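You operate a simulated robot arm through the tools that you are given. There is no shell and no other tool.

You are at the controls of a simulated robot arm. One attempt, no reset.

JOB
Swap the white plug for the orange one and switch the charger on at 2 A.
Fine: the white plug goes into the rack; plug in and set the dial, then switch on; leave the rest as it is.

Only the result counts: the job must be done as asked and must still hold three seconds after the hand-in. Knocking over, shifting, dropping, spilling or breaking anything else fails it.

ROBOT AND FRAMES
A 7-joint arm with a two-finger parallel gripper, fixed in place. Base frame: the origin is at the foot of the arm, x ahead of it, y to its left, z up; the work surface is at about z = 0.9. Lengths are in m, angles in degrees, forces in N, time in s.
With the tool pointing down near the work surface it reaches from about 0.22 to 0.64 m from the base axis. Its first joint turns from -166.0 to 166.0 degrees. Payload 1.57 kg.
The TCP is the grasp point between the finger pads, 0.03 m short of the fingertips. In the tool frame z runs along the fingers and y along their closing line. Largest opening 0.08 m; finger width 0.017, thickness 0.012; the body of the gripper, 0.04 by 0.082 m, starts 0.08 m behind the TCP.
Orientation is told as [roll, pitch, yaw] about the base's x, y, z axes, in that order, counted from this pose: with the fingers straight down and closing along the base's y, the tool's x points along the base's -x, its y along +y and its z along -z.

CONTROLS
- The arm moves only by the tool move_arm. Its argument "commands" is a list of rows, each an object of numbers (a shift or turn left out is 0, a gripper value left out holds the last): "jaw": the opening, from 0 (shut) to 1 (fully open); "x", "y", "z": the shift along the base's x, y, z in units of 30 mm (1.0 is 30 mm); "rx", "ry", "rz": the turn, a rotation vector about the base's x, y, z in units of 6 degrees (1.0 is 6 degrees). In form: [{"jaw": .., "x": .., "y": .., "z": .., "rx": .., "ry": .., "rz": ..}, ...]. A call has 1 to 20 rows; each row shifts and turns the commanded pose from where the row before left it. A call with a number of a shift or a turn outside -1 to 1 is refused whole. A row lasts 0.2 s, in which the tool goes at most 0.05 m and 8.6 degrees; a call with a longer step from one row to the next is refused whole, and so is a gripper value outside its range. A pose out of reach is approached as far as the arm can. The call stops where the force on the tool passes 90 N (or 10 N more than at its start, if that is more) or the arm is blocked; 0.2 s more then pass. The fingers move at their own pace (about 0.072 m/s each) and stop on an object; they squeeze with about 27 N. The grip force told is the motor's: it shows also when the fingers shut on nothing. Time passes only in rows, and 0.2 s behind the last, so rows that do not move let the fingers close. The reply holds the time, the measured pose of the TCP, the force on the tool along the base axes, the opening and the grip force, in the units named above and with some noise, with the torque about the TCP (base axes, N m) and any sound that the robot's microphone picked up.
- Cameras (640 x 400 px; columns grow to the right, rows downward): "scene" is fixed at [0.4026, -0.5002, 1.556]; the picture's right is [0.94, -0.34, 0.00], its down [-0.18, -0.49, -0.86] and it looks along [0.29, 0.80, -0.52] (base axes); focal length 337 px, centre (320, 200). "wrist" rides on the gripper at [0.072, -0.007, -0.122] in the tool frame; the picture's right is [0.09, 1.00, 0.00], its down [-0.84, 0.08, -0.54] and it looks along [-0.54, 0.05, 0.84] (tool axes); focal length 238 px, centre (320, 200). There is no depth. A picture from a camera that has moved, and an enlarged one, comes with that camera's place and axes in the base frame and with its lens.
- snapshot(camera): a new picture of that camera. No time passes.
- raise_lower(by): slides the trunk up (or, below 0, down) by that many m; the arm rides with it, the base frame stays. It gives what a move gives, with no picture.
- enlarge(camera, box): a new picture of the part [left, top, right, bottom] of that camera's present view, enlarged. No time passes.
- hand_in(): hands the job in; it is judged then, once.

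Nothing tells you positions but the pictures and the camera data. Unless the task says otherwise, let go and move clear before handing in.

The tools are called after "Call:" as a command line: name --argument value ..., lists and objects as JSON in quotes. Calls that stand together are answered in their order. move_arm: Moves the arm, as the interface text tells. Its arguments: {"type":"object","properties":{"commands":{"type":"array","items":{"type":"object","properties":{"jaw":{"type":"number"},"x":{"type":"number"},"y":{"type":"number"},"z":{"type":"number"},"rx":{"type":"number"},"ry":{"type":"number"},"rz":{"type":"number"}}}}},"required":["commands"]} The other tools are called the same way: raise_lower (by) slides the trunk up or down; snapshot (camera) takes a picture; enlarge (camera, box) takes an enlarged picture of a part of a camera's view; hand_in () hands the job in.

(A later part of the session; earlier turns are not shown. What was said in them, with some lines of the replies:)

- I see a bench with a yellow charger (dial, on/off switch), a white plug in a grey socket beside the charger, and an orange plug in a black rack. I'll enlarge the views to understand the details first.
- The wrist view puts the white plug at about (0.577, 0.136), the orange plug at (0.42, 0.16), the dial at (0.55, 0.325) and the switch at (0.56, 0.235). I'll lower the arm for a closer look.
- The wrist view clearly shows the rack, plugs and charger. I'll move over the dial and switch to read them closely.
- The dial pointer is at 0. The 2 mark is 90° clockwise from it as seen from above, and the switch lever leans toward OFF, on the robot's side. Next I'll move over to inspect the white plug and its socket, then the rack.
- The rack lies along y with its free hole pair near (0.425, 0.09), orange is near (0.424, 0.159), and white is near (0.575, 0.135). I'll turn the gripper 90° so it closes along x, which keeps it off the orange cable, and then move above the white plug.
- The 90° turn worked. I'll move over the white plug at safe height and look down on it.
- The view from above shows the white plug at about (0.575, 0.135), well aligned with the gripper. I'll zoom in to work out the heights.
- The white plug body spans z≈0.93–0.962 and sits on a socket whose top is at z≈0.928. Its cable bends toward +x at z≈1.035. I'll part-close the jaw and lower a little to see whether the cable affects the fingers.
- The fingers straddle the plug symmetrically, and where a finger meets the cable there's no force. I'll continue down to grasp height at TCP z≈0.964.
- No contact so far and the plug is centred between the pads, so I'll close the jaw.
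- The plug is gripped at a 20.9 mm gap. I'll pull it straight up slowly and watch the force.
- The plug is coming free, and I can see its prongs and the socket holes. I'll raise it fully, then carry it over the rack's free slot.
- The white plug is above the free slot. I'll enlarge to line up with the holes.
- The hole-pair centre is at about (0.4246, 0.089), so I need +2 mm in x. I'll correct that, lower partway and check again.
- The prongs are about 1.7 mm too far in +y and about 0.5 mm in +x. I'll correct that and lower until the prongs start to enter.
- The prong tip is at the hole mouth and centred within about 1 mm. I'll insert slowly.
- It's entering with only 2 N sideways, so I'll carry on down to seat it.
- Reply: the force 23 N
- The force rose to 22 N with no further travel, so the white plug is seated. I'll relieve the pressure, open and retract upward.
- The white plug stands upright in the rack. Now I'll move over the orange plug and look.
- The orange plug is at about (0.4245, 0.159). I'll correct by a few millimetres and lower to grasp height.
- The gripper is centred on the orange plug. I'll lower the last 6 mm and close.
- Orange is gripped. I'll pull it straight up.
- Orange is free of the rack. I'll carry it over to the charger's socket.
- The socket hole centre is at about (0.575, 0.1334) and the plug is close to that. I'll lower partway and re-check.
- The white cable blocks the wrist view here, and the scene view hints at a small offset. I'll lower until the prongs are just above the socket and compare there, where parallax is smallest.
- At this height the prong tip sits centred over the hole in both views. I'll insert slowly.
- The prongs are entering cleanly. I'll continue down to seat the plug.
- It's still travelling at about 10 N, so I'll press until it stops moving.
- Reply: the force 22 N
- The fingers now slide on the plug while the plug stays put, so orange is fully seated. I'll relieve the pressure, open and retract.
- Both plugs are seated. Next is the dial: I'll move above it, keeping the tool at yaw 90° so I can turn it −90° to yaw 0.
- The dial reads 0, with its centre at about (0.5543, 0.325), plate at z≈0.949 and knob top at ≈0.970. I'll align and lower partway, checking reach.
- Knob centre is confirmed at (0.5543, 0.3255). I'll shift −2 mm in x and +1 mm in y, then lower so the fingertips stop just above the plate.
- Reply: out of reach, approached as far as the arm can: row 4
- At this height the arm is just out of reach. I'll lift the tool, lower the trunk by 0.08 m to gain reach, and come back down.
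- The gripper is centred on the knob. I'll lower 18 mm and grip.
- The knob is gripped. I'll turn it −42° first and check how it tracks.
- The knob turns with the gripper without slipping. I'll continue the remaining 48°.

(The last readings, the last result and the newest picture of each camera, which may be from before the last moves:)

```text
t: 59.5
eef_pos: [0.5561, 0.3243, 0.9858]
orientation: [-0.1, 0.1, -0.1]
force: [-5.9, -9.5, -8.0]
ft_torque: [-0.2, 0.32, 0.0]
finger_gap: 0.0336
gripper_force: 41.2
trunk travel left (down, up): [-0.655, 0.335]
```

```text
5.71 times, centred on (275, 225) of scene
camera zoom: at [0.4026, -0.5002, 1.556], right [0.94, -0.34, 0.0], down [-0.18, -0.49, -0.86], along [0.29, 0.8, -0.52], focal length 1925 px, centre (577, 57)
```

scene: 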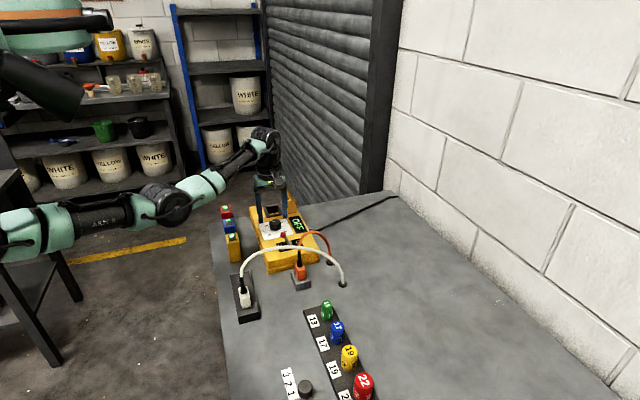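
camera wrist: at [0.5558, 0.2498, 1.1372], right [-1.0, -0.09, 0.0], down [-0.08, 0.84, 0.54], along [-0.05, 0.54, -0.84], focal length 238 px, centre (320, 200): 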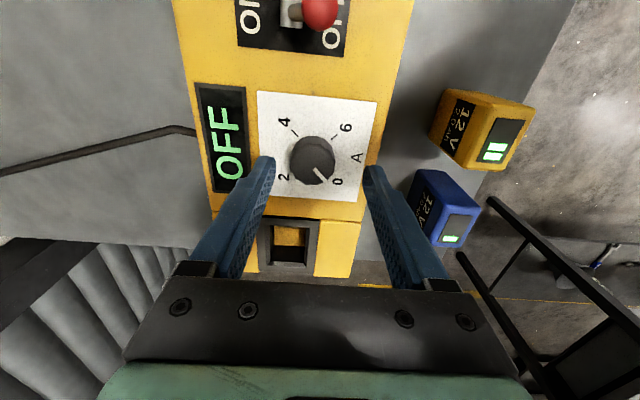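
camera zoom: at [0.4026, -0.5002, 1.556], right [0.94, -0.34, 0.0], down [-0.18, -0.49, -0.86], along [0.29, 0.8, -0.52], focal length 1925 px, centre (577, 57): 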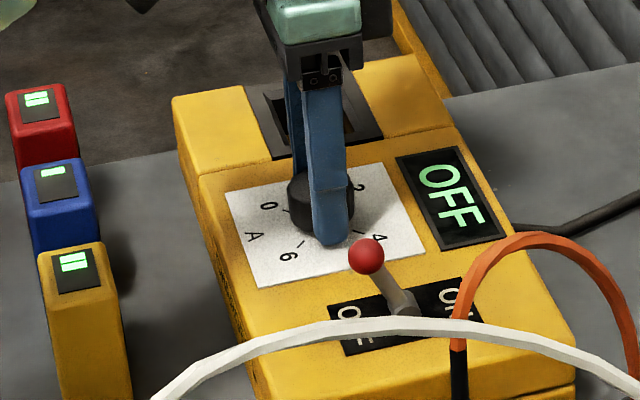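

Turned 90° in total. I'll open the jaw and check the pointer against the 2 mark before leaving.

Call:
move_arm --commands '[{"jaw": 0.75}, {}, {}, {"z": 0.5}, {"z": 0.5}, {"z": 0.5}, {}]'

Call:
enlarge --camera "wrist" --box '[260, 90, 380, 210]'

Call:
enlarge --camera "scene" --box '[240, 190, 310, 260]'

```text
t: 61.1
eef_pos: [0.5538, 0.3244, 1.0316]
orientation: [0.1, 0.0, -0.1]
force: [-0.4, -0.2, -0.4]
ft_torque: [0.02, 0.03, 0.02]
finger_gap: 0.06
gripper_force: 0.1
trunk travel left (down, up): [-0.655, 0.335]
```

```text
3.33 times, centred on (320, 150) of wrist
camera zoom: at [0.4823, 0.3185, 1.1519], right [-0.09, 1.0, 0.0], down [0.84, 0.08, 0.54], along [0.54, 0.05, -0.84], focal length 794 px, centre (320, 367)
```

zoom: 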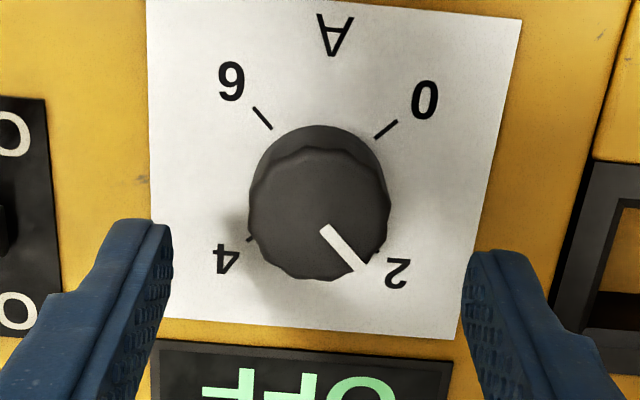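

```text
5.71 times, centred on (275, 225) of scene
camera zoom: at [0.4026, -0.5002, 1.556], right [0.94, -0.34, 0.0], down [-0.18, -0.49, -0.86], along [0.29, 0.8, -0.52], focal length 1925 px, centre (577, 57)
```

zoom: 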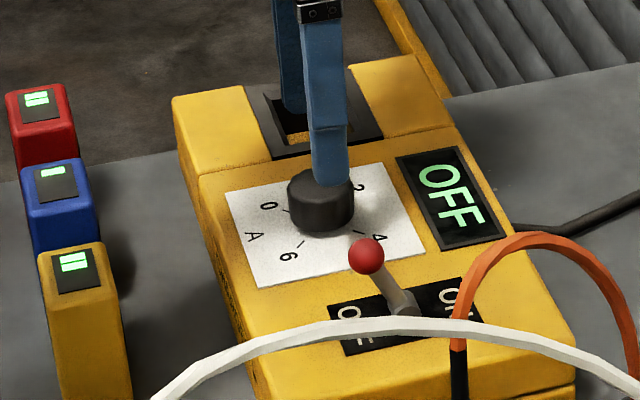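

Call:
enlarge --camera "wrist" --box '[290, 120, 350, 190]'

```text
5.71 times, centred on (320, 155) of wrist
camera zoom: at [0.4823, 0.3185, 1.1519], right [-0.09, 1.0, 0.0], down [0.84, 0.08, 0.54], along [0.54, 0.05, -0.84], focal length 1362 px, centre (320, 457)
```

zoom: 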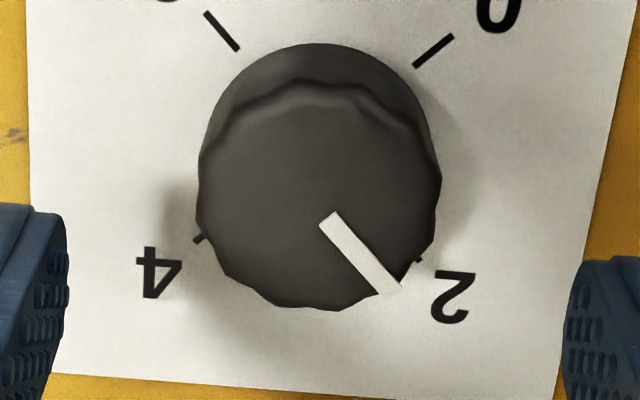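

The pointer is at about 44°, right on the 2 mark at 45°. Next the switch: the ball is near (0.558, 0.234, 0.993), leaning toward OFF (−x), and has to be pushed to +x. I'll lift, close the fingers and go behind it for a look.

Call:
move_arm --commands '[{"z": 0.8}, {"z": 0.8, "jaw": 0}, {"y": -0.8, "x": -0.4}, {"y": -0.8, "x": -0.4}, {"y": -0.8, "x": -0.4}, {"y": -0.6}, {}, {}]'

Call:
snapshot --camera "wrist"

Call:
enlarge --camera "wrist" --box '[260, 80, 380, 200]'

Call:
enlarge --camera "scene" --box '[240, 180, 330, 260]'

```text
t: 62.9
eef_pos: [0.5339, 0.2693, 1.0829]
orientation: [-0.1, -0.1, 0.0]
force: [-0.9, -0.3, -0.1]
ft_torque: [-0.03, 0.01, 0.0]
finger_gap: 0.0001
gripper_force: 21.8
out of reach, approached as far as the arm can: row 3, 4
trunk travel left (down, up): [-0.655, 0.335]
```

```text
taken
camera wrist: at [0.4618, 0.26, 1.2042], right [-0.09, 1.0, 0.0], down [0.84, 0.08, 0.54], along [0.54, 0.05, -0.84], focal length 238 px, centre (320, 200)
```

wrist: 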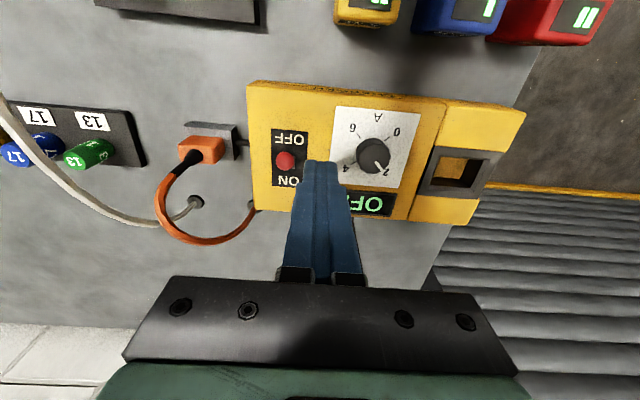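

```text
3.33 times, centred on (320, 140) of wrist
camera zoom: at [0.4618, 0.26, 1.2042], right [-0.09, 1.0, 0.0], down [0.84, 0.08, 0.54], along [0.54, 0.05, -0.84], focal length 794 px, centre (320, 400)
```

zoom: 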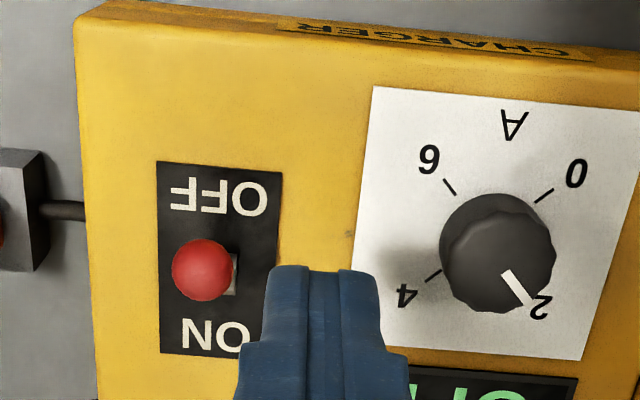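

```text
5.00 times, centred on (285, 220) of scene
camera zoom: at [0.4026, -0.5002, 1.556], right [0.94, -0.34, 0.0], down [-0.18, -0.49, -0.86], along [0.29, 0.8, -0.52], focal length 1684 px, centre (495, 100)
```

zoom: 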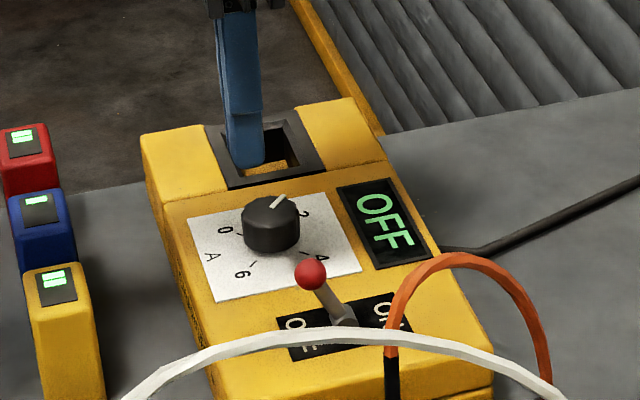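

Call:
move_arm --commands '[{}, {}]'

```text
t: 63.5
eef_pos: [0.5335, 0.2666, 1.0831]
orientation: [0.0, -0.1, 0.0]
force: [-1.2, 0.0, -0.1]
ft_torque: [0.01, -0.01, 0.08]
finger_gap: 0.0002
gripper_force: 21.7
trunk travel left (down, up): [-0.655, 0.335]
```

Call:
move_arm --commands '[{"y": -0.4, "x": -0.2}, {"y": -0.4, "x": -0.2}, {"y": -0.3}, {}, {}]'

```text
t: 64.7
eef_pos: [0.5221, 0.2327, 1.0837]
orientation: [-0.1, 0.0, 0.0]
force: [0.2, -0.9, 0.0]
ft_torque: [0.0, 0.05, 0.01]
finger_gap: 0.0001
gripper_force: 21.5
trunk travel left (down, up): [-0.655, 0.335]
```

I'm now behind the lever. I'll lower so the closed fingers are level with the ball, then check before pushing.

Call:
move_arm --commands '[{"y": 0.07, "z": -0.5}, {"z": -0.7}, {"z": -0.7}, {"z": -0.7}, {}, {}]'

Call:
snapshot --camera "wrist"

Call:
enlarge --camera "scene" --box '[240, 180, 330, 260]'

```text
t: 66.1
eef_pos: [0.5229, 0.2347, 1.0066]
orientation: [0.0, 0.0, 0.0]
force: [0.7, 0.5, 0.2]
ft_torque: [0.0, 0.0, 0.01]
finger_gap: 0.0
gripper_force: 21.3
trunk travel left (down, up): [-0.655, 0.335]
```

```text
taken
camera wrist: at [0.4505, 0.2286, 1.1272], right [-0.09, 1.0, 0.0], down [0.84, 0.08, 0.54], along [0.54, 0.05, -0.84], focal length 238 px, centre (320, 200)
```

wrist: 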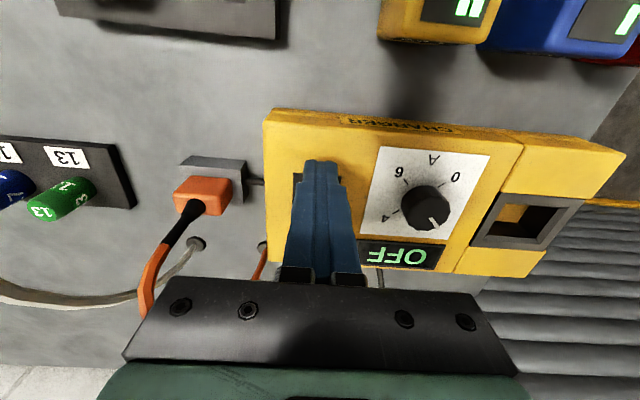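

```text
5.00 times, centred on (285, 220) of scene
camera zoom: at [0.4026, -0.5002, 1.556], right [0.94, -0.34, 0.0], down [-0.18, -0.49, -0.86], along [0.29, 0.8, -0.52], focal length 1684 px, centre (495, 100)
```

zoom: 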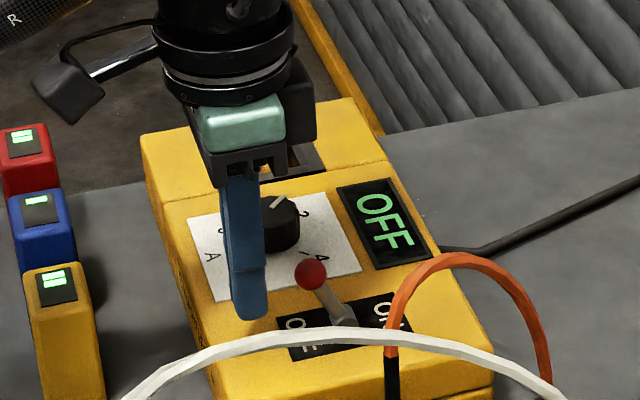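

The fingers are level with and behind the ball. I'll push it toward +x.

Call:
move_arm --commands '[{"x": 0.3}, {"x": 0.3}, {"x": 0.3}, {"x": 0.3}, {}]'

Call:
enlarge --camera "scene" --box '[240, 180, 330, 260]'

```text
t: 67.3
eef_pos: [0.5596, 0.2364, 1.0059]
orientation: [0.0, -0.1, 0.1]
force: [0.8, -0.3, -0.7]
ft_torque: [0.0, 0.0, 0.02]
finger_gap: 0.0
gripper_force: 20.9
trunk travel left (down, up): [-0.655, 0.335]
```

```text
5.00 times, centred on (285, 220) of scene
camera zoom: at [0.4026, -0.5002, 1.556], right [0.94, -0.34, 0.0], down [-0.18, -0.49, -0.86], along [0.29, 0.8, -0.52], focal length 1684 px, centre (495, 100)
```

zoom: 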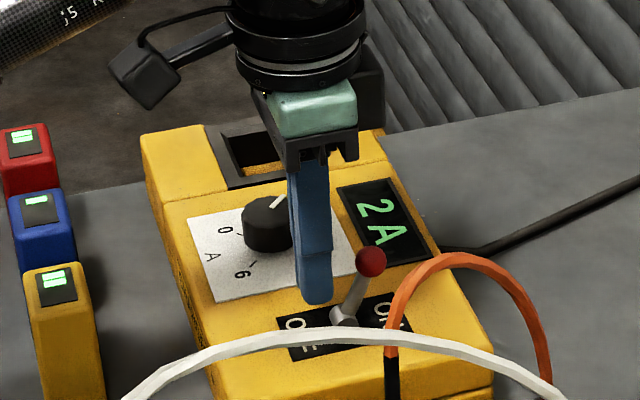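

The display reads "2 A" and the lever has flipped to ON. I'll back away in −x, then lift clear and check everything.

Call:
move_arm --commands '[{"x": -0.3}, {"x": -0.4}, {"x": -0.4}, {"z": 0.6}, {"z": 0.8}, {"z": 0.8}, {"z": 0.8}, {"z": 0.8}, {}, {}]'

Call:
snapshot --camera "scene"

Call:
enlarge --camera "scene" --box '[205, 190, 365, 330]'

Call:
snapshot --camera "wrist"

```text
t: 69.5
eef_pos: [0.525, 0.2342, 1.1217]
orientation: [0.0, 0.0, -0.1]
force: [-0.1, 0.2, 0.3]
ft_torque: [-0.02, 0.0, 0.01]
finger_gap: 0.0001
gripper_force: 21.4
trunk travel left (down, up): [-0.655, 0.335]
```

```text
taken
```

scene: 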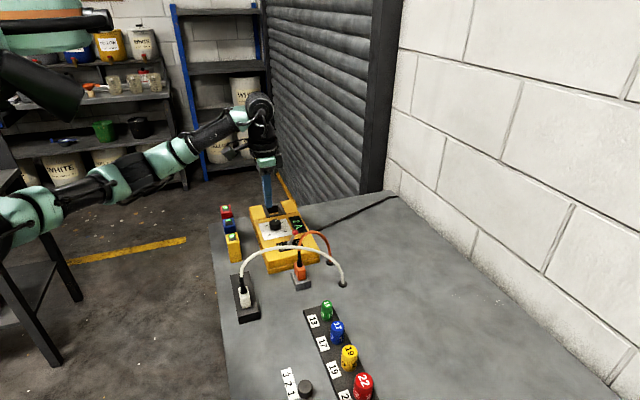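

```text
2.86 times, centred on (285, 260) of scene
camera zoom: at [0.4026, -0.5002, 1.556], right [0.94, -0.34, 0.0], down [-0.18, -0.49, -0.86], along [0.29, 0.8, -0.52], focal length 962 px, centre (420, 29)
```

zoom: 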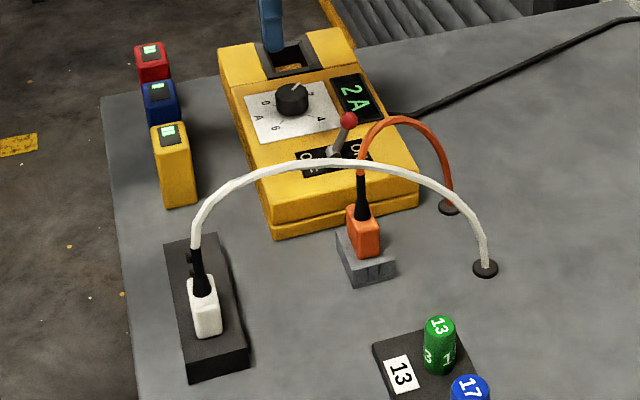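

```text
taken
camera wrist: at [0.453, 0.2278, 1.2427], right [-0.09, 1.0, 0.0], down [0.84, 0.08, 0.54], along [0.54, 0.05, -0.84], focal length 238 px, centre (320, 200)
```

wrist: 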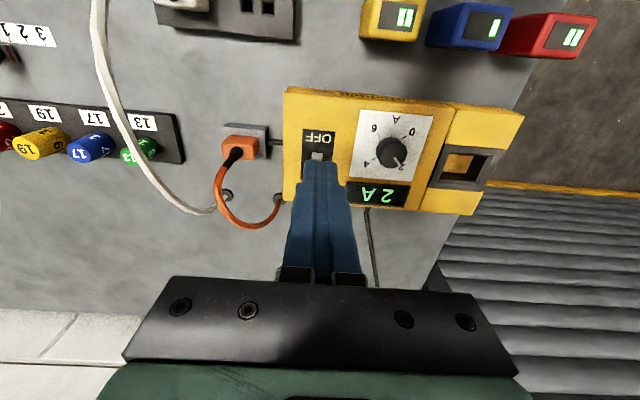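

The display holds at 2 A. I'll take one last close look at both plugs and the items nearby.

Call:
enlarge --camera "scene" --box '[225, 265, 275, 325]'

Call:
enlarge --camera "scene" --box '[285, 250, 325, 295]'

Call:
enlarge --camera "scene" --box '[210, 180, 370, 330]'

```text
6.67 times, centred on (250, 295) of scene
camera zoom: at [0.4026, -0.5002, 1.556], right [0.94, -0.34, 0.0], down [-0.18, -0.49, -0.86], along [0.29, 0.8, -0.52], focal length 2246 px, centre (787, -433)
```

zoom: 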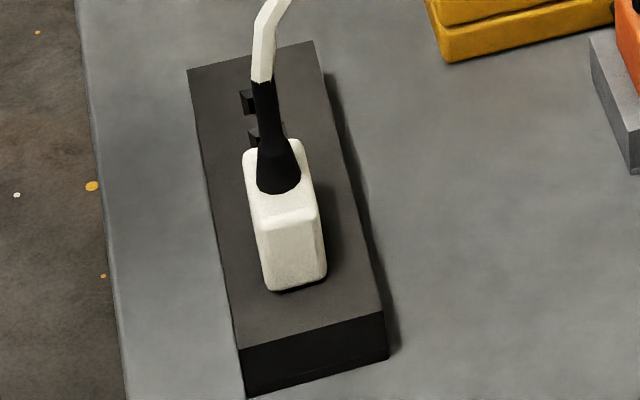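

```text
8.89 times, centred on (305, 272) of scene
camera zoom: at [0.4026, -0.5002, 1.556], right [0.94, -0.34, 0.0], down [-0.18, -0.49, -0.86], along [0.29, 0.8, -0.52], focal length 2994 px, centre (453, -444)
```

zoom: 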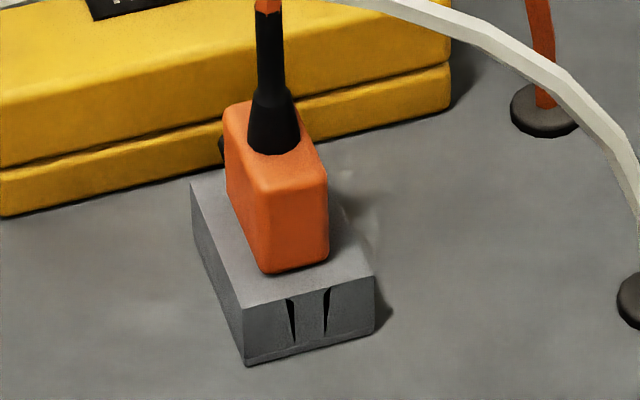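

```text
2.67 times, centred on (290, 255) of scene
camera zoom: at [0.4026, -0.5002, 1.556], right [0.94, -0.34, 0.0], down [-0.18, -0.49, -0.86], along [0.29, 0.8, -0.52], focal length 898 px, centre (400, 53)
```

zoom: 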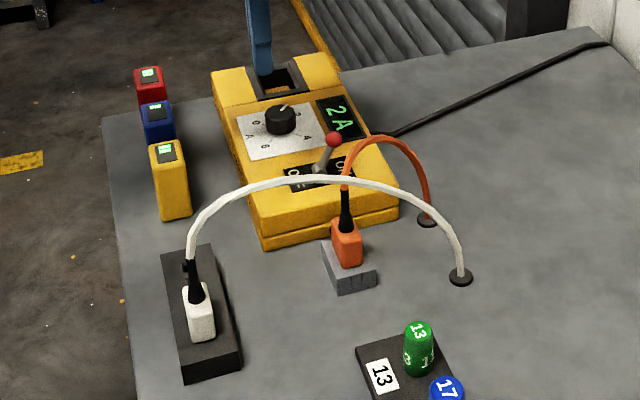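

Orange is seated in the charger socket, white is seated in the rack, and the dial is at 2 A. The switch is ON with the display showing "2 A", and nothing else has moved. The arm is clear, so I'm handing in.

Call:
hand_in

```text
The job is handed in.
```

The swap is done. The white plug is in the rack, the orange plug is in the charger socket, and the charger is on with its display reading "2 A".

- **Order:** I plugged in orange first, then turned the dial from 0 to 2, then pushed the switch to ON.
- **Seating:** both plugs were pressed home at about 20 N until they stopped moving, and both stood upright in the last pictures.
- **Everything else:** the coloured boxes, the numbered pegs and the charger looked unmoved in the last pictures. The arm is lifted clear.
- **Trunk:** I lowered it by 0.07 m to reach the dial and left it there.

The job has been handed in, but the hand-in gave no result.
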